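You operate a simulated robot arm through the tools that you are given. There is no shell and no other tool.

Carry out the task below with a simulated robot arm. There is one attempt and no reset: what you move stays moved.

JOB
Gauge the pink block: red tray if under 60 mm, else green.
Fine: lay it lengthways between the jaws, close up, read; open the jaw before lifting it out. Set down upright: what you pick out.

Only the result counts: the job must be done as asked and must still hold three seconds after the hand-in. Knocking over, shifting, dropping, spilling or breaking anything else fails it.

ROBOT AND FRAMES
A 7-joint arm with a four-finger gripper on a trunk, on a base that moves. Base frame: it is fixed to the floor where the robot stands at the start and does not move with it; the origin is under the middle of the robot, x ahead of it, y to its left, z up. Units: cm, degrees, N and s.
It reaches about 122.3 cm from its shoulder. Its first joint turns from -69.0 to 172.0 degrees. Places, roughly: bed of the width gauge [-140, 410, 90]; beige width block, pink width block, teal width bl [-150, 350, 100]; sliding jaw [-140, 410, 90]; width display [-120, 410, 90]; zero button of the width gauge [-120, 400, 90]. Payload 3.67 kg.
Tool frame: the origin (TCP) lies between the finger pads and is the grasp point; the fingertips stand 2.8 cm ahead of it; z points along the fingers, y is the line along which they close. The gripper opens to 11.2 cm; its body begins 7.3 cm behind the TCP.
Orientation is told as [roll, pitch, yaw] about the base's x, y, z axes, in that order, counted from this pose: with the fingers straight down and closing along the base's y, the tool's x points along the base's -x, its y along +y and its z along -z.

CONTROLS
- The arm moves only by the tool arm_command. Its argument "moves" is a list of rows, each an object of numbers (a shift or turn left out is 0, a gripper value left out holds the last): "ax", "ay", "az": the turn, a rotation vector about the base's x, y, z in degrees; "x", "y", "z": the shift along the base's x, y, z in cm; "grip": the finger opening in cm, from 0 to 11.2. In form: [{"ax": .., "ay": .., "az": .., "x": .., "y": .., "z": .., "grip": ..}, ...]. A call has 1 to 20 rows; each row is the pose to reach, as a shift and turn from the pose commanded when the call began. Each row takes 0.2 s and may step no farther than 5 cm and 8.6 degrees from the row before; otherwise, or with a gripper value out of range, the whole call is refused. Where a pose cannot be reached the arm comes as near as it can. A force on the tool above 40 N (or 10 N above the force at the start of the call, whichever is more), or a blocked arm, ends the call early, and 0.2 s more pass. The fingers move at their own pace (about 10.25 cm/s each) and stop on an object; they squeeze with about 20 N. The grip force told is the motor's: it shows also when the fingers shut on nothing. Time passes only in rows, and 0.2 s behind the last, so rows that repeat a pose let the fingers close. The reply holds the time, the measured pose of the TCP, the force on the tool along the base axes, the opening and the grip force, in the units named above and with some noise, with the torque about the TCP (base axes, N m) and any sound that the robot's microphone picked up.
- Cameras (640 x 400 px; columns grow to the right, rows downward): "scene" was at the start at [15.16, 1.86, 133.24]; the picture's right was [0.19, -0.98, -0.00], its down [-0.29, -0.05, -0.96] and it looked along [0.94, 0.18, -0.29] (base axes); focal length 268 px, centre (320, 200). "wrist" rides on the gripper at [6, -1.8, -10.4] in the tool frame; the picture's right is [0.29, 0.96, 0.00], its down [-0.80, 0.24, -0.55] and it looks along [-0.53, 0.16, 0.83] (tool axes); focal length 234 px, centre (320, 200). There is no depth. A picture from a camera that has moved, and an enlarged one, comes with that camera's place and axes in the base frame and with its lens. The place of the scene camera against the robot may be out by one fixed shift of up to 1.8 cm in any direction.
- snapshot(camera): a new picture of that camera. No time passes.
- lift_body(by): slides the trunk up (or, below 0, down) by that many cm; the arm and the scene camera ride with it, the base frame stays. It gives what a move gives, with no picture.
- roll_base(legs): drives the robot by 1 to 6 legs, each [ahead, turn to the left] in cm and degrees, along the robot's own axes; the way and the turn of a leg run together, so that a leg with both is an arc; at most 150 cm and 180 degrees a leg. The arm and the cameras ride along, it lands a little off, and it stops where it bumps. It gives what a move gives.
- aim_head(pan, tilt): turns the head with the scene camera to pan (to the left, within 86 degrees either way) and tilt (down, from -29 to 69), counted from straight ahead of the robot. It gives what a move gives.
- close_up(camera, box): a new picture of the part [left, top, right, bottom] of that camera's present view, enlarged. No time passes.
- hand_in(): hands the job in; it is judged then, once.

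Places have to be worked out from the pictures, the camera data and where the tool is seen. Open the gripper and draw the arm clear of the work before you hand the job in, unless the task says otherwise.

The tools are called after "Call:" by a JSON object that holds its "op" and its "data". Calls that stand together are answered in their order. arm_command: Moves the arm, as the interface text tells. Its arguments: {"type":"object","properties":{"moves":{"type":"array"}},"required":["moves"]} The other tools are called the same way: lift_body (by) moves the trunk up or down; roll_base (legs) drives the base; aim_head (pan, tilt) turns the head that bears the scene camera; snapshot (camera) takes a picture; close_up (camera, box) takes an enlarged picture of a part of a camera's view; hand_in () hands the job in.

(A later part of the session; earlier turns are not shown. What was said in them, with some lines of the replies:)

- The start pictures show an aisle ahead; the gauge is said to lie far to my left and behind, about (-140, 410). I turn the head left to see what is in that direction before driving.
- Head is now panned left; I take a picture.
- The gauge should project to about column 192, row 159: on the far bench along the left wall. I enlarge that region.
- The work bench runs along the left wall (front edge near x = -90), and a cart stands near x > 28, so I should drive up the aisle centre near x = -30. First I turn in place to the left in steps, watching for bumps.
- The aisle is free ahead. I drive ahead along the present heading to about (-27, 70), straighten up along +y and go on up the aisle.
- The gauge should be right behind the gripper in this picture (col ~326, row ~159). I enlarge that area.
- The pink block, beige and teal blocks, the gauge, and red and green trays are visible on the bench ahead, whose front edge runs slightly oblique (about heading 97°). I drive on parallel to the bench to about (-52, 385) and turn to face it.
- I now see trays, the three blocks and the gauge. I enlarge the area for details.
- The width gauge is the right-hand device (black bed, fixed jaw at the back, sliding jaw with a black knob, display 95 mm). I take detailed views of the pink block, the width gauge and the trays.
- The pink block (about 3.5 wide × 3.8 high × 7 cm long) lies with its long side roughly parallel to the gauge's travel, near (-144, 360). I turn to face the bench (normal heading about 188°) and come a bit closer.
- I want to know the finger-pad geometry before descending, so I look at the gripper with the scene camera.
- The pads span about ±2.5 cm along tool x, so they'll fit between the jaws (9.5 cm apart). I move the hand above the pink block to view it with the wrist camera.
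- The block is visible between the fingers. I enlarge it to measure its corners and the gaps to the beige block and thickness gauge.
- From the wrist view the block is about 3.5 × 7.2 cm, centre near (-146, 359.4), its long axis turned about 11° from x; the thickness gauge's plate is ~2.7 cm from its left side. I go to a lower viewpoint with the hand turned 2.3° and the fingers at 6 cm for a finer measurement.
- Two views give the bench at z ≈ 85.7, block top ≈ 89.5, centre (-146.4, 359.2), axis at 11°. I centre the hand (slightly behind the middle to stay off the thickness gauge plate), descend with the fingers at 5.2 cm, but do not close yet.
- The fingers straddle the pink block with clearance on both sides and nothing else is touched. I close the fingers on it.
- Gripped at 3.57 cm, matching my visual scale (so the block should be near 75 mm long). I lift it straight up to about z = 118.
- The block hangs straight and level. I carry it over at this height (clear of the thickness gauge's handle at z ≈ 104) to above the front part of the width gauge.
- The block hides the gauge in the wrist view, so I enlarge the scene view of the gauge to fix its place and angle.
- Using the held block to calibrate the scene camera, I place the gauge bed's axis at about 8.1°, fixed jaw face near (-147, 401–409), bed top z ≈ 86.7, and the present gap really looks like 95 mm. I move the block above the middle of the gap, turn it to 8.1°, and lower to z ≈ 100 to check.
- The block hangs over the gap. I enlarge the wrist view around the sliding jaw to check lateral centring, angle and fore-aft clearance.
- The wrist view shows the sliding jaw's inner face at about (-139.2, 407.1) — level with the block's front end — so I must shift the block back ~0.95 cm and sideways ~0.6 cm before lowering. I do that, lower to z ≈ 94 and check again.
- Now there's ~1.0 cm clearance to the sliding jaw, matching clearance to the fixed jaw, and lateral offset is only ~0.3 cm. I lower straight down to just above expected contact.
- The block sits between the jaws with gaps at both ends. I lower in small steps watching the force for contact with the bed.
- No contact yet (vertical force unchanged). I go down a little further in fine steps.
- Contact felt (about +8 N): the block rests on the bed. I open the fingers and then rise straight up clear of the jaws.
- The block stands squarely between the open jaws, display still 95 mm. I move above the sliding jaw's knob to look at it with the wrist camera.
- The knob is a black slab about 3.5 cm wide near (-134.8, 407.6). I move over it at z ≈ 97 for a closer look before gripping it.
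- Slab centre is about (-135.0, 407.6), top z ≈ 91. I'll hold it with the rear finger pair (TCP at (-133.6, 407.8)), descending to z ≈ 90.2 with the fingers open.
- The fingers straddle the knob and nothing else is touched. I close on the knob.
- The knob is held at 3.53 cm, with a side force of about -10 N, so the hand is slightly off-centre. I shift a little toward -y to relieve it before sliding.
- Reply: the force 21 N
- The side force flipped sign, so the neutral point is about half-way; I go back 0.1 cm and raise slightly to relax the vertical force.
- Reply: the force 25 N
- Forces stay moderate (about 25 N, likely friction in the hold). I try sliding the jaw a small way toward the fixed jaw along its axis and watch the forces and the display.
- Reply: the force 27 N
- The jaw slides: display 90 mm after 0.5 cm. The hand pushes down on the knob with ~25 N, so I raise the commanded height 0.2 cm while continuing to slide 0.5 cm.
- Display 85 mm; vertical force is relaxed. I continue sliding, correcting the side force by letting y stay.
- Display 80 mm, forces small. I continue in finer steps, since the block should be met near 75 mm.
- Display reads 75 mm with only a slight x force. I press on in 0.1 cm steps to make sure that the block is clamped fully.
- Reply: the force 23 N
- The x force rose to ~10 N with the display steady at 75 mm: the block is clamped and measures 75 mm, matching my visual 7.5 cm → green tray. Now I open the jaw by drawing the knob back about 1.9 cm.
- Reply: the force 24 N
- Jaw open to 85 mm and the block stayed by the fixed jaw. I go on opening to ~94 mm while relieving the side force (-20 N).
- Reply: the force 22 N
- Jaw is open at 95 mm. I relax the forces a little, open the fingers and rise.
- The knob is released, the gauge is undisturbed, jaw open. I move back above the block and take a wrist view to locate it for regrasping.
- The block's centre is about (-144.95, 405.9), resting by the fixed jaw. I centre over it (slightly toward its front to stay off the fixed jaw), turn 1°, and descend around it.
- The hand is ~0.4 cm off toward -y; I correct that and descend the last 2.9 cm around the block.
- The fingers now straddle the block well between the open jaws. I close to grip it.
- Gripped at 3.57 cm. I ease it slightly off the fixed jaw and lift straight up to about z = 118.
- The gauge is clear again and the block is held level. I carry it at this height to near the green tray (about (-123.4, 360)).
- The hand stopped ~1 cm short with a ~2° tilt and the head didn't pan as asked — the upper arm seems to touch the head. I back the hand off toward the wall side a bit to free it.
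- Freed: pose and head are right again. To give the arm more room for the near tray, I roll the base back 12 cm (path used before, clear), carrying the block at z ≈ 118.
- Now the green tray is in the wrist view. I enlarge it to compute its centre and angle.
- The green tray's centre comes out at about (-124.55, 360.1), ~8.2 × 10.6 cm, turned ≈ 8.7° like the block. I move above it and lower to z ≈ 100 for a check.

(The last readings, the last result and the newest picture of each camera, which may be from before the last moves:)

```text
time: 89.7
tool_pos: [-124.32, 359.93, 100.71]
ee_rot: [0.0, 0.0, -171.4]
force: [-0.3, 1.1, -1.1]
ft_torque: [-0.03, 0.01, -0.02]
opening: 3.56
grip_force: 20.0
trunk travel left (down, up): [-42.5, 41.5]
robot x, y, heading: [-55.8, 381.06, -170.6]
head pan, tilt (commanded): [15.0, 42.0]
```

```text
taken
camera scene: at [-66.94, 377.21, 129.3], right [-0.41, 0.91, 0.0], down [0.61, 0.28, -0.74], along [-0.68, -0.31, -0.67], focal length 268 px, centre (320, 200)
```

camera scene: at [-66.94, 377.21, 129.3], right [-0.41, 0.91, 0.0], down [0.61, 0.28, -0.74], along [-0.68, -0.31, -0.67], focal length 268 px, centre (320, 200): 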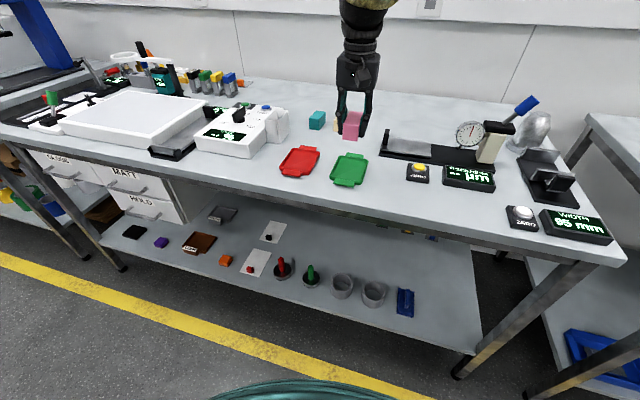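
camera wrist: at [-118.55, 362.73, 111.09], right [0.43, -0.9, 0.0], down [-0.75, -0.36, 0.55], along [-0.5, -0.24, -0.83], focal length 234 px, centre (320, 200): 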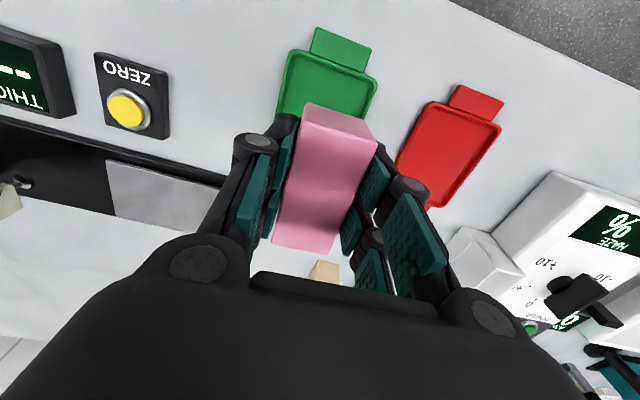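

I check alignment with an enlarged wrist view.

Call:
{"op": "close_up", "data": {"camera": "wrist", "box": [250, 10, 430, 145]}}

Call:
{"op": "close_up", "data": {"camera": "scene", "box": [310, 90, 410, 190]}}

```text
2.96 times, centred on (340, 78) of wrist
camera zoom: at [-118.55, 362.73, 111.09], right [0.43, -0.9, 0.0], down [-0.75, -0.36, 0.55], along [-0.5, -0.24, -0.83], focal length 694 px, centre (261, 563)
```

zoom: 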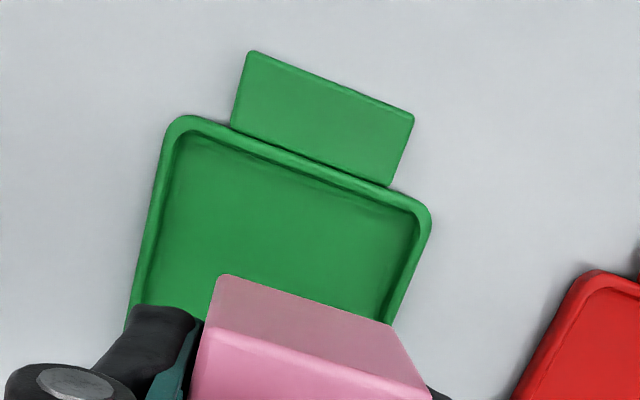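

```text
4.00 times, centred on (360, 140) of scene
camera zoom: at [-66.94, 377.21, 129.3], right [-0.41, 0.91, 0.0], down [0.61, 0.28, -0.74], along [-0.68, -0.31, -0.67], focal length 1073 px, centre (160, 440)
```

zoom: 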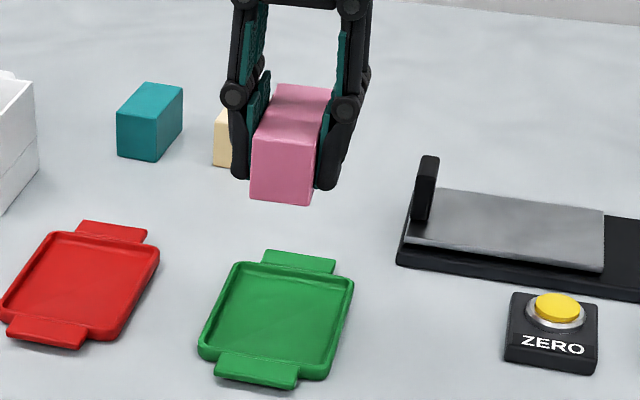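

Tray centre confirmed at (-124.7, 360.0), and the block's centre is right above it. I lower to just above the tray floor.

Call:
{"op": "arm_command", "data": {"moves": [{"z": -2.5}, {"z": -5}, {"z": -7}, {"z": -8.5}, {"z": -9.5}, {"z": -9.5}, {"z": -9.5}]}}

Call:
{"op": "close_up", "data": {"camera": "scene", "box": [310, 110, 410, 210]}}

Call:
{"op": "snapshot", "data": {"camera": "wrist"}}

```text
time: 91.3
tool_pos: [-124.52, 360.53, 91.67]
ee_rot: [0.5, -0.3, -171.7]
force: [-0.2, 0.2, -1.0]
ft_torque: [-0.01, -0.02, 0.01]
opening: 3.57
grip_force: 20.0
trunk travel left (down, up): [-42.5, 41.5]
robot x, y, heading: [-55.12, 381.4, -170.8]
head pan, tilt (commanded): [15.0, 42.0]
```

```text
4.00 times, centred on (360, 160) of scene
camera zoom: at [-66.94, 377.22, 129.3], right [-0.41, 0.91, 0.0], down [0.61, 0.28, -0.74], along [-0.68, -0.31, -0.67], focal length 1073 px, centre (160, 360)
```

zoom: 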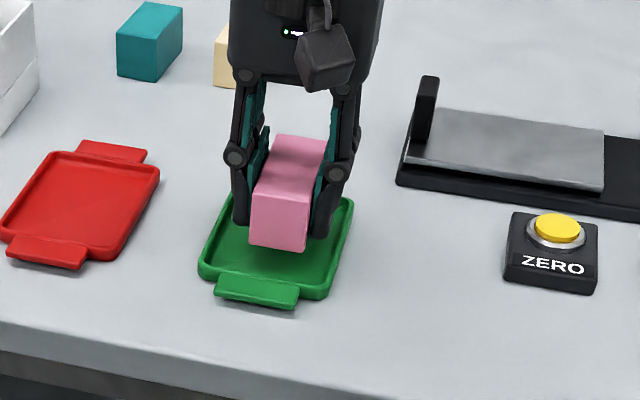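

```text
taken
camera wrist: at [-118.66, 363.3, 102.12], right [0.42, -0.91, 0.01], down [-0.75, -0.35, 0.56], along [-0.5, -0.24, -0.83], focal length 234 px, centre (320, 200)
```

wrist: 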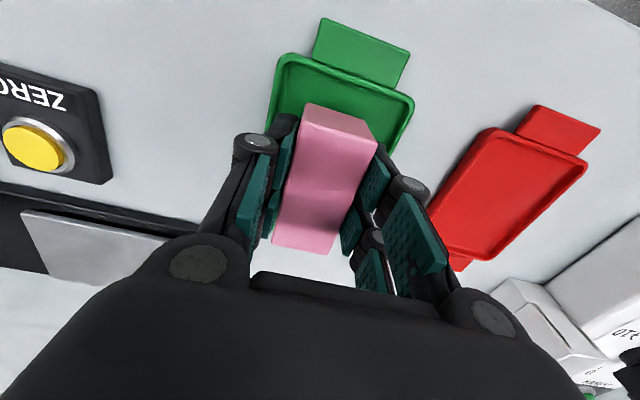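

The arm is at a reach limit here (0.5 cm short, slightly tilted), since it is folded close and low. I raise the hand again by 8 cm and then lower with the trunk instead.

Call:
{"op": "arm_command", "data": {"moves": [{"z": 2}, {"z": 5}, {"z": 8}, {"z": 9}, {"z": 9}]}}

Call:
{"op": "lift_body", "data": {"by": -6}}

Call:
{"op": "snapshot", "data": {"camera": "wrist"}}

Call:
{"op": "snapshot", "data": {"camera": "scene"}}

```text
time: 92.5
tool_pos: [-124.25, 360.34, 100.26]
ee_rot: [0.0, 0.0, -171.5]
force: [0.6, -0.4, -0.3]
ft_torque: [0.01, 0.01, -0.03]
opening: 3.56
grip_force: 19.9
trunk travel left (down, up): [-42.5, 41.5]
robot x, y, heading: [-55.26, 381.25, -170.5]
head pan, tilt (commanded): [15.0, 42.0]
```

```text
time: 93.5
tool_pos: [-124.27, 360.27, 94.33]
ee_rot: [-0.1, 0.0, -171.4]
force: [0.1, -0.7, -0.8]
ft_torque: [0.0, -0.03, 0.03]
opening: 3.55
grip_force: 20.0
trunk travel left (down, up): [-36.5, 47.5]
robot x, y, heading: [-55.22, 381.74, -170.4]
head pan, tilt (commanded): [15.0, 42.0]
```

```text
taken
camera wrist: at [-118.51, 363.02, 104.81], right [0.43, -0.9, 0.0], down [-0.75, -0.36, 0.55], along [-0.5, -0.24, -0.83], focal length 234 px, centre (320, 200)
```

wrist: 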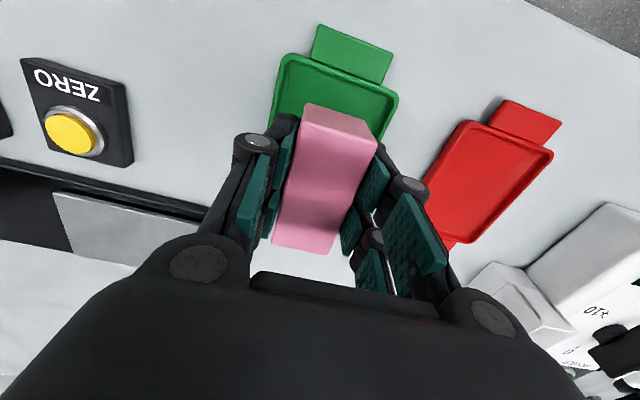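

```text
taken
camera scene: at [-66.91, 377.22, 123.31], right [-0.41, 0.91, 0.0], down [0.61, 0.28, -0.74], along [-0.68, -0.31, -0.67], focal length 268 px, centre (320, 200)
```

scene: 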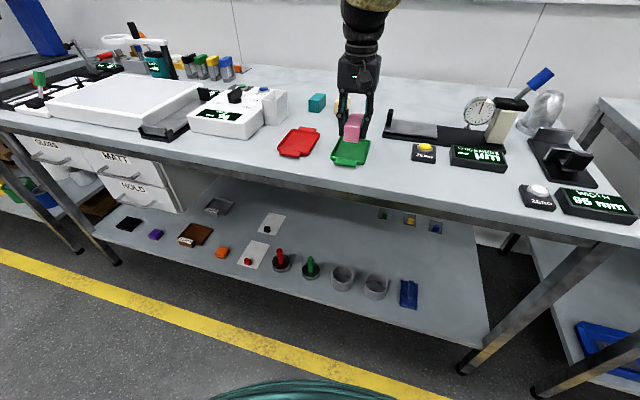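

The trunk lowers the hand cleanly (z = 94.3, no tilt). I lower 3 cm more with the trunk.

Call:
{"op": "lift_body", "data": {"by": -3.2}}

Call:
{"op": "close_up", "data": {"camera": "scene", "box": [310, 90, 410, 190]}}

Call:
{"op": "snapshot", "data": {"camera": "wrist"}}

```text
time: 94.3
tool_pos: [-124.34, 360.24, 91.07]
ee_rot: [0.0, 0.1, -171.3]
force: [0.0, -0.1, -2.1]
ft_torque: [0.02, 0.01, 0.01]
opening: 3.6
grip_force: 20.2
trunk travel left (down, up): [-33.3, 50.7]
robot x, y, heading: [-55.24, 381.26, -170.5]
head pan, tilt (commanded): [15.0, 42.0]
```

```text
4.00 times, centred on (360, 140) of scene
camera zoom: at [-66.91, 377.22, 120.11], right [-0.41, 0.91, 0.0], down [0.61, 0.28, -0.74], along [-0.68, -0.31, -0.67], focal length 1073 px, centre (160, 440)
```

zoom: 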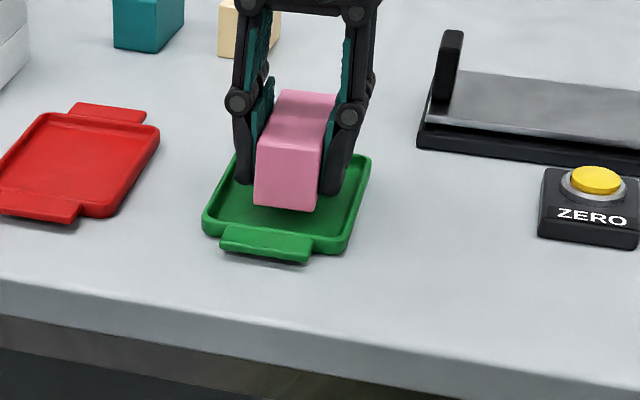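

```text
taken
camera wrist: at [-118.51, 363.02, 101.61], right [0.43, -0.9, 0.0], down [-0.75, -0.36, 0.55], along [-0.5, -0.24, -0.83], focal length 234 px, centre (320, 200)
```

wrist: 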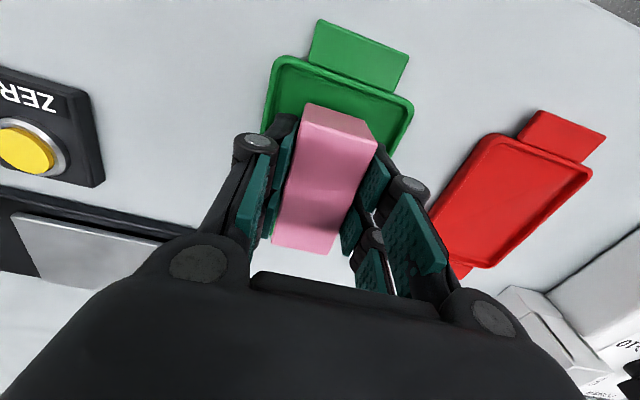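

The block is well within the tray and just above its floor. I lower in fine steps with the arm until contact.

Call:
{"op": "arm_command", "data": {"moves": [{"z": -0.2}, {"z": -0.4}, {"z": -0.55}, {"z": -0.55}]}}

```text
time: 95.3
tool_pos: [-124.47, 360.23, 90.59]
ee_rot: [0.0, 0.1, -171.4]
force: [0.1, 0.3, -1.4]
ft_torque: [0.01, 0.02, -0.01]
opening: 3.57
grip_force: 19.9
trunk travel left (down, up): [-33.3, 50.7]
robot x, y, heading: [-55.51, 381.12, -170.5]
head pan, tilt (commanded): [15.0, 42.0]
```

No contact yet; I continue down in small steps.

Call:
{"op": "arm_command", "data": {"moves": [{"z": -0.12}, {"z": -0.24}, {"z": -0.36}, {"z": -0.36}]}}

```text
time: 96.3
tool_pos: [-124.23, 360.22, 90.24]
ee_rot: [0.0, 0.1, -171.4]
force: [0.0, -0.2, -1.0]
ft_torque: [0.0, 0.01, -0.04]
opening: 3.59
grip_force: 20.1
trunk travel left (down, up): [-33.3, 50.7]
robot x, y, heading: [-55.35, 381.25, -171.1]
head pan, tilt (commanded): [15.0, 42.0]
```

Still no contact at z = 90.24; down a bit more in 0.1 cm steps.

Call:
{"op": "arm_command", "data": {"moves": [{"z": -0.1}, {"z": -0.2}, {"z": -0.2}]}}

Call:
{"op": "close_up", "data": {"camera": "scene", "box": [330, 105, 400, 175]}}

```text
time: 97.1
tool_pos: [-124.3, 360.34, 90.0]
ee_rot: [-0.1, 0.1, -171.5]
force: [-1.0, -0.2, -1.3]
ft_torque: [-0.01, -0.04, -0.01]
opening: 3.59
grip_force: 19.7
trunk travel left (down, up): [-33.3, 50.7]
robot x, y, heading: [-55.81, 381.49, -170.8]
head pan, tilt (commanded): [15.0, 42.0]
```

```text
5.71 times, centred on (365, 140) of scene
camera zoom: at [-66.93, 377.22, 120.1], right [-0.41, 0.91, 0.0], down [0.61, 0.28, -0.74], along [-0.68, -0.31, -0.67], focal length 1533 px, centre (63, 543)
```

zoom: 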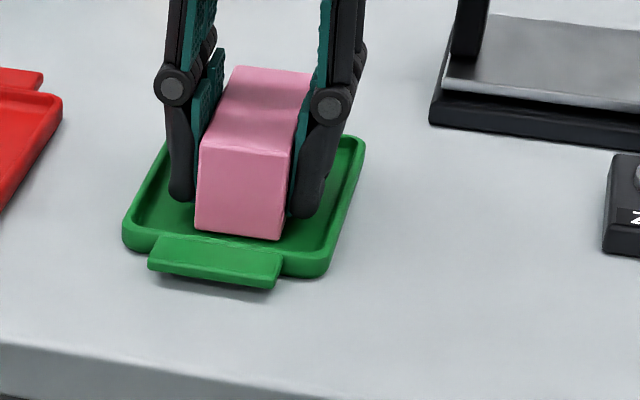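

Very near the floor now. I continue 0.1 cm at a time.

Call:
{"op": "arm_command", "data": {"moves": [{"z": -0.1}, {"z": -0.15}, {"z": -0.15}]}}

```text
time: 97.9
tool_pos: [-124.36, 360.2, 89.92]
ee_rot: [0.0, 0.1, -171.4]
force: [0.1, 0.2, -1.4]
ft_torque: [0.01, -0.01, -0.02]
opening: 3.59
grip_force: 20.2
trunk travel left (down, up): [-33.3, 50.7]
robot x, y, heading: [-55.22, 380.82, -170.7]
head pan, tilt (commanded): [15.0, 42.0]
```

No contact force yet; another small step down.

Call:
{"op": "arm_command", "data": {"moves": [{"z": -0.1}, {"z": -0.15}, {"z": -0.15}]}}

```text
time: 98.7
tool_pos: [-124.35, 360.28, 89.88]
ee_rot: [0.1, -0.1, -171.5]
force: [-4.1, 0.0, 13.4]
ft_torque: [0.11, -0.14, 0.03]
opening: 3.57
grip_force: 20.1
trunk travel left (down, up): [-33.3, 50.7]
robot x, y, heading: [-55.49, 381.53, -170.7]
head pan, tilt (commanded): [15.0, 42.0]
```

Contact (+13 N): the block stands on the tray floor. I relax the push, open the fingers only to 4.7 cm (staying inside the rim), and rise straight up.

Call:
{"op": "arm_command", "data": {"moves": [{"z": 0.12}, {"z": 0.12}, {"z": 0.12, "grip": 4.7}, {"z": 0.12, "grip": 4.7}, {"z": 0.12, "grip": 4.7}, {"z": 1, "grip": 4.7}, {"z": 2.5, "grip": 4.7}, {"z": 4.5, "grip": 4.7}, {"z": 7, "grip": 4.7}, {"z": 10, "grip": 4.7}, {"z": 13, "grip": 4.7}, {"z": 13, "grip": 4.7}]}}

Call:
{"op": "snapshot", "data": {"camera": "wrist"}}

Call:
{"op": "close_up", "data": {"camera": "scene", "box": [290, 70, 430, 210]}}

```text
time: 101.3
tool_pos: [-124.12, 360.45, 102.76]
ee_rot: [0.0, 0.1, -171.5]
force: [-0.4, -0.4, -0.4]
ft_torque: [0.02, 0.01, -0.01]
opening: 4.71
grip_force: 0.2
trunk travel left (down, up): [-33.3, 50.7]
robot x, y, heading: [-55.41, 381.62, -171.0]
head pan, tilt (commanded): [15.0, 42.0]
```

```text
taken
camera wrist: at [-118.48, 363.08, 113.28], right [0.43, -0.9, 0.0], down [-0.75, -0.36, 0.55], along [-0.5, -0.24, -0.83], focal length 234 px, centre (320, 200)
```

wrist: 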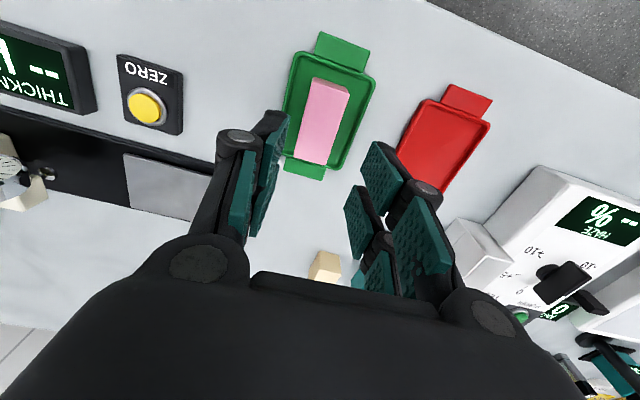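

```text
2.86 times, centred on (360, 140) of scene
camera zoom: at [-66.92, 377.22, 120.1], right [-0.41, 0.91, 0.0], down [0.61, 0.28, -0.74], along [-0.68, -0.31, -0.67], focal length 767 px, centre (206, 371)
```

zoom: 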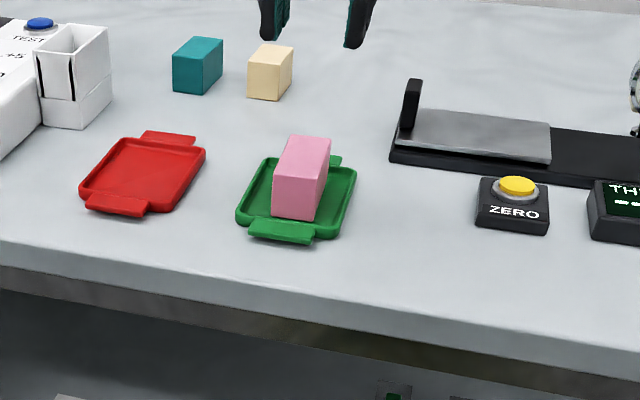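

The pink block stands in the green tray, and the other blocks and trays look undisturbed. I raise the hand clear with trunk and arm, and open the gripper fully.

Call:
{"op": "lift_body", "data": {"by": 9.2}}

Call:
{"op": "arm_command", "data": {"moves": [{"z": 2, "grip": 11}, {"z": 5, "grip": 11}, {"z": 8, "grip": 11}, {"z": 8, "grip": 11}, {"z": 8, "grip": 11}]}}

Call:
{"op": "snapshot", "data": {"camera": "wrist"}}

Call:
{"op": "snapshot", "data": {"camera": "scene"}}

```text
time: 102.6
tool_pos: [-124.32, 360.37, 112.01]
ee_rot: [0.0, 0.0, -171.4]
force: [0.1, 0.0, 0.0]
ft_torque: [-0.01, -0.02, 0.02]
opening: 4.7
grip_force: 0.0
trunk travel left (down, up): [-42.5, 41.5]
robot x, y, heading: [-55.02, 381.39, -170.7]
head pan, tilt (commanded): [15.0, 42.0]
```

```text
time: 103.8
tool_pos: [-124.43, 360.47, 119.81]
ee_rot: [0.0, 0.0, -171.4]
force: [0.7, 0.1, -0.2]
ft_torque: [-0.01, -0.02, 0.0]
opening: 10.99
grip_force: 0.0
trunk travel left (down, up): [-42.5, 41.5]
robot x, y, heading: [-55.43, 381.41, -170.6]
head pan, tilt (commanded): [15.0, 42.0]
```

```text
taken
camera wrist: at [-118.55, 363.18, 130.41], right [0.43, -0.9, 0.0], down [-0.75, -0.36, 0.55], along [-0.5, -0.24, -0.83], focal length 234 px, centre (320, 200)
```

wrist: 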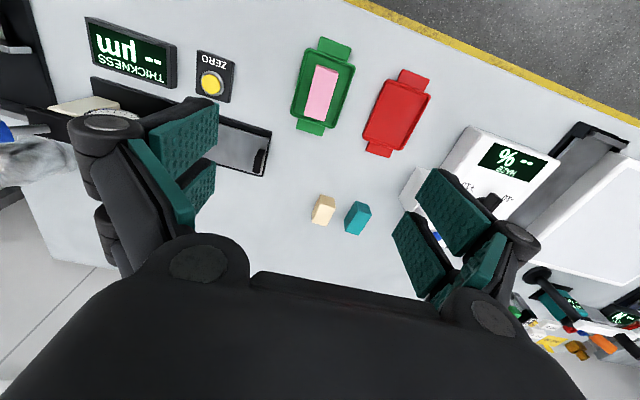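

```text
taken
camera scene: at [-66.92, 377.22, 129.31], right [-0.41, 0.91, 0.0], down [0.61, 0.28, -0.74], along [-0.68, -0.31, -0.67], focal length 268 px, centre (320, 200)
```

scene: 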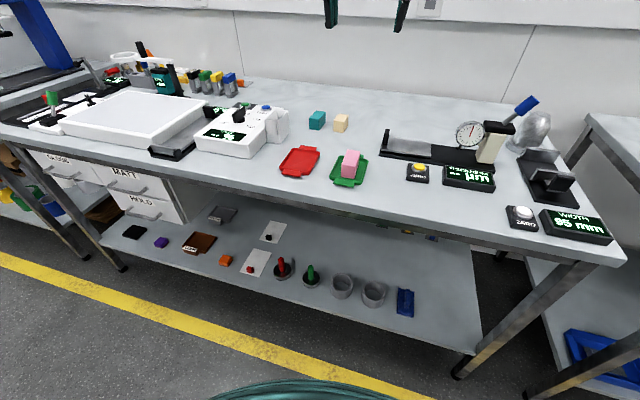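

The pink block measured 75 mm (at least 60), stands upright in the green tray, the gauge jaw is open and empty, the arm is clear with the gripper open. I hand the job in.

Call:
{"op": "hand_in", "data": {}}

```text
The job is handed in.
```

The pink block measured 75 mm on the width gauge, which is not under 60 mm, so it went into the green tray and the job is handed in.

- **Measuring:** I laid it lengthways between the jaws and closed the sliding jaw until it clamped. The display held at 75 mm. I did not close the jaws empty to check the gauge's zero. The wrist camera gave about 75 mm for the block, and the open jaw gap looked like the 95 mm shown, so I trusted the reading.
- **Taking it out:** I opened the jaw back to 95 mm before lifting the block out.
- **Placing:** The block stands upright in the green tray.
- **Surroundings:** In the last pictures the trays, the other two blocks and both gauges showed no sign of having been moved.

The gripper was open and the arm was clear of the bench when I handed in.
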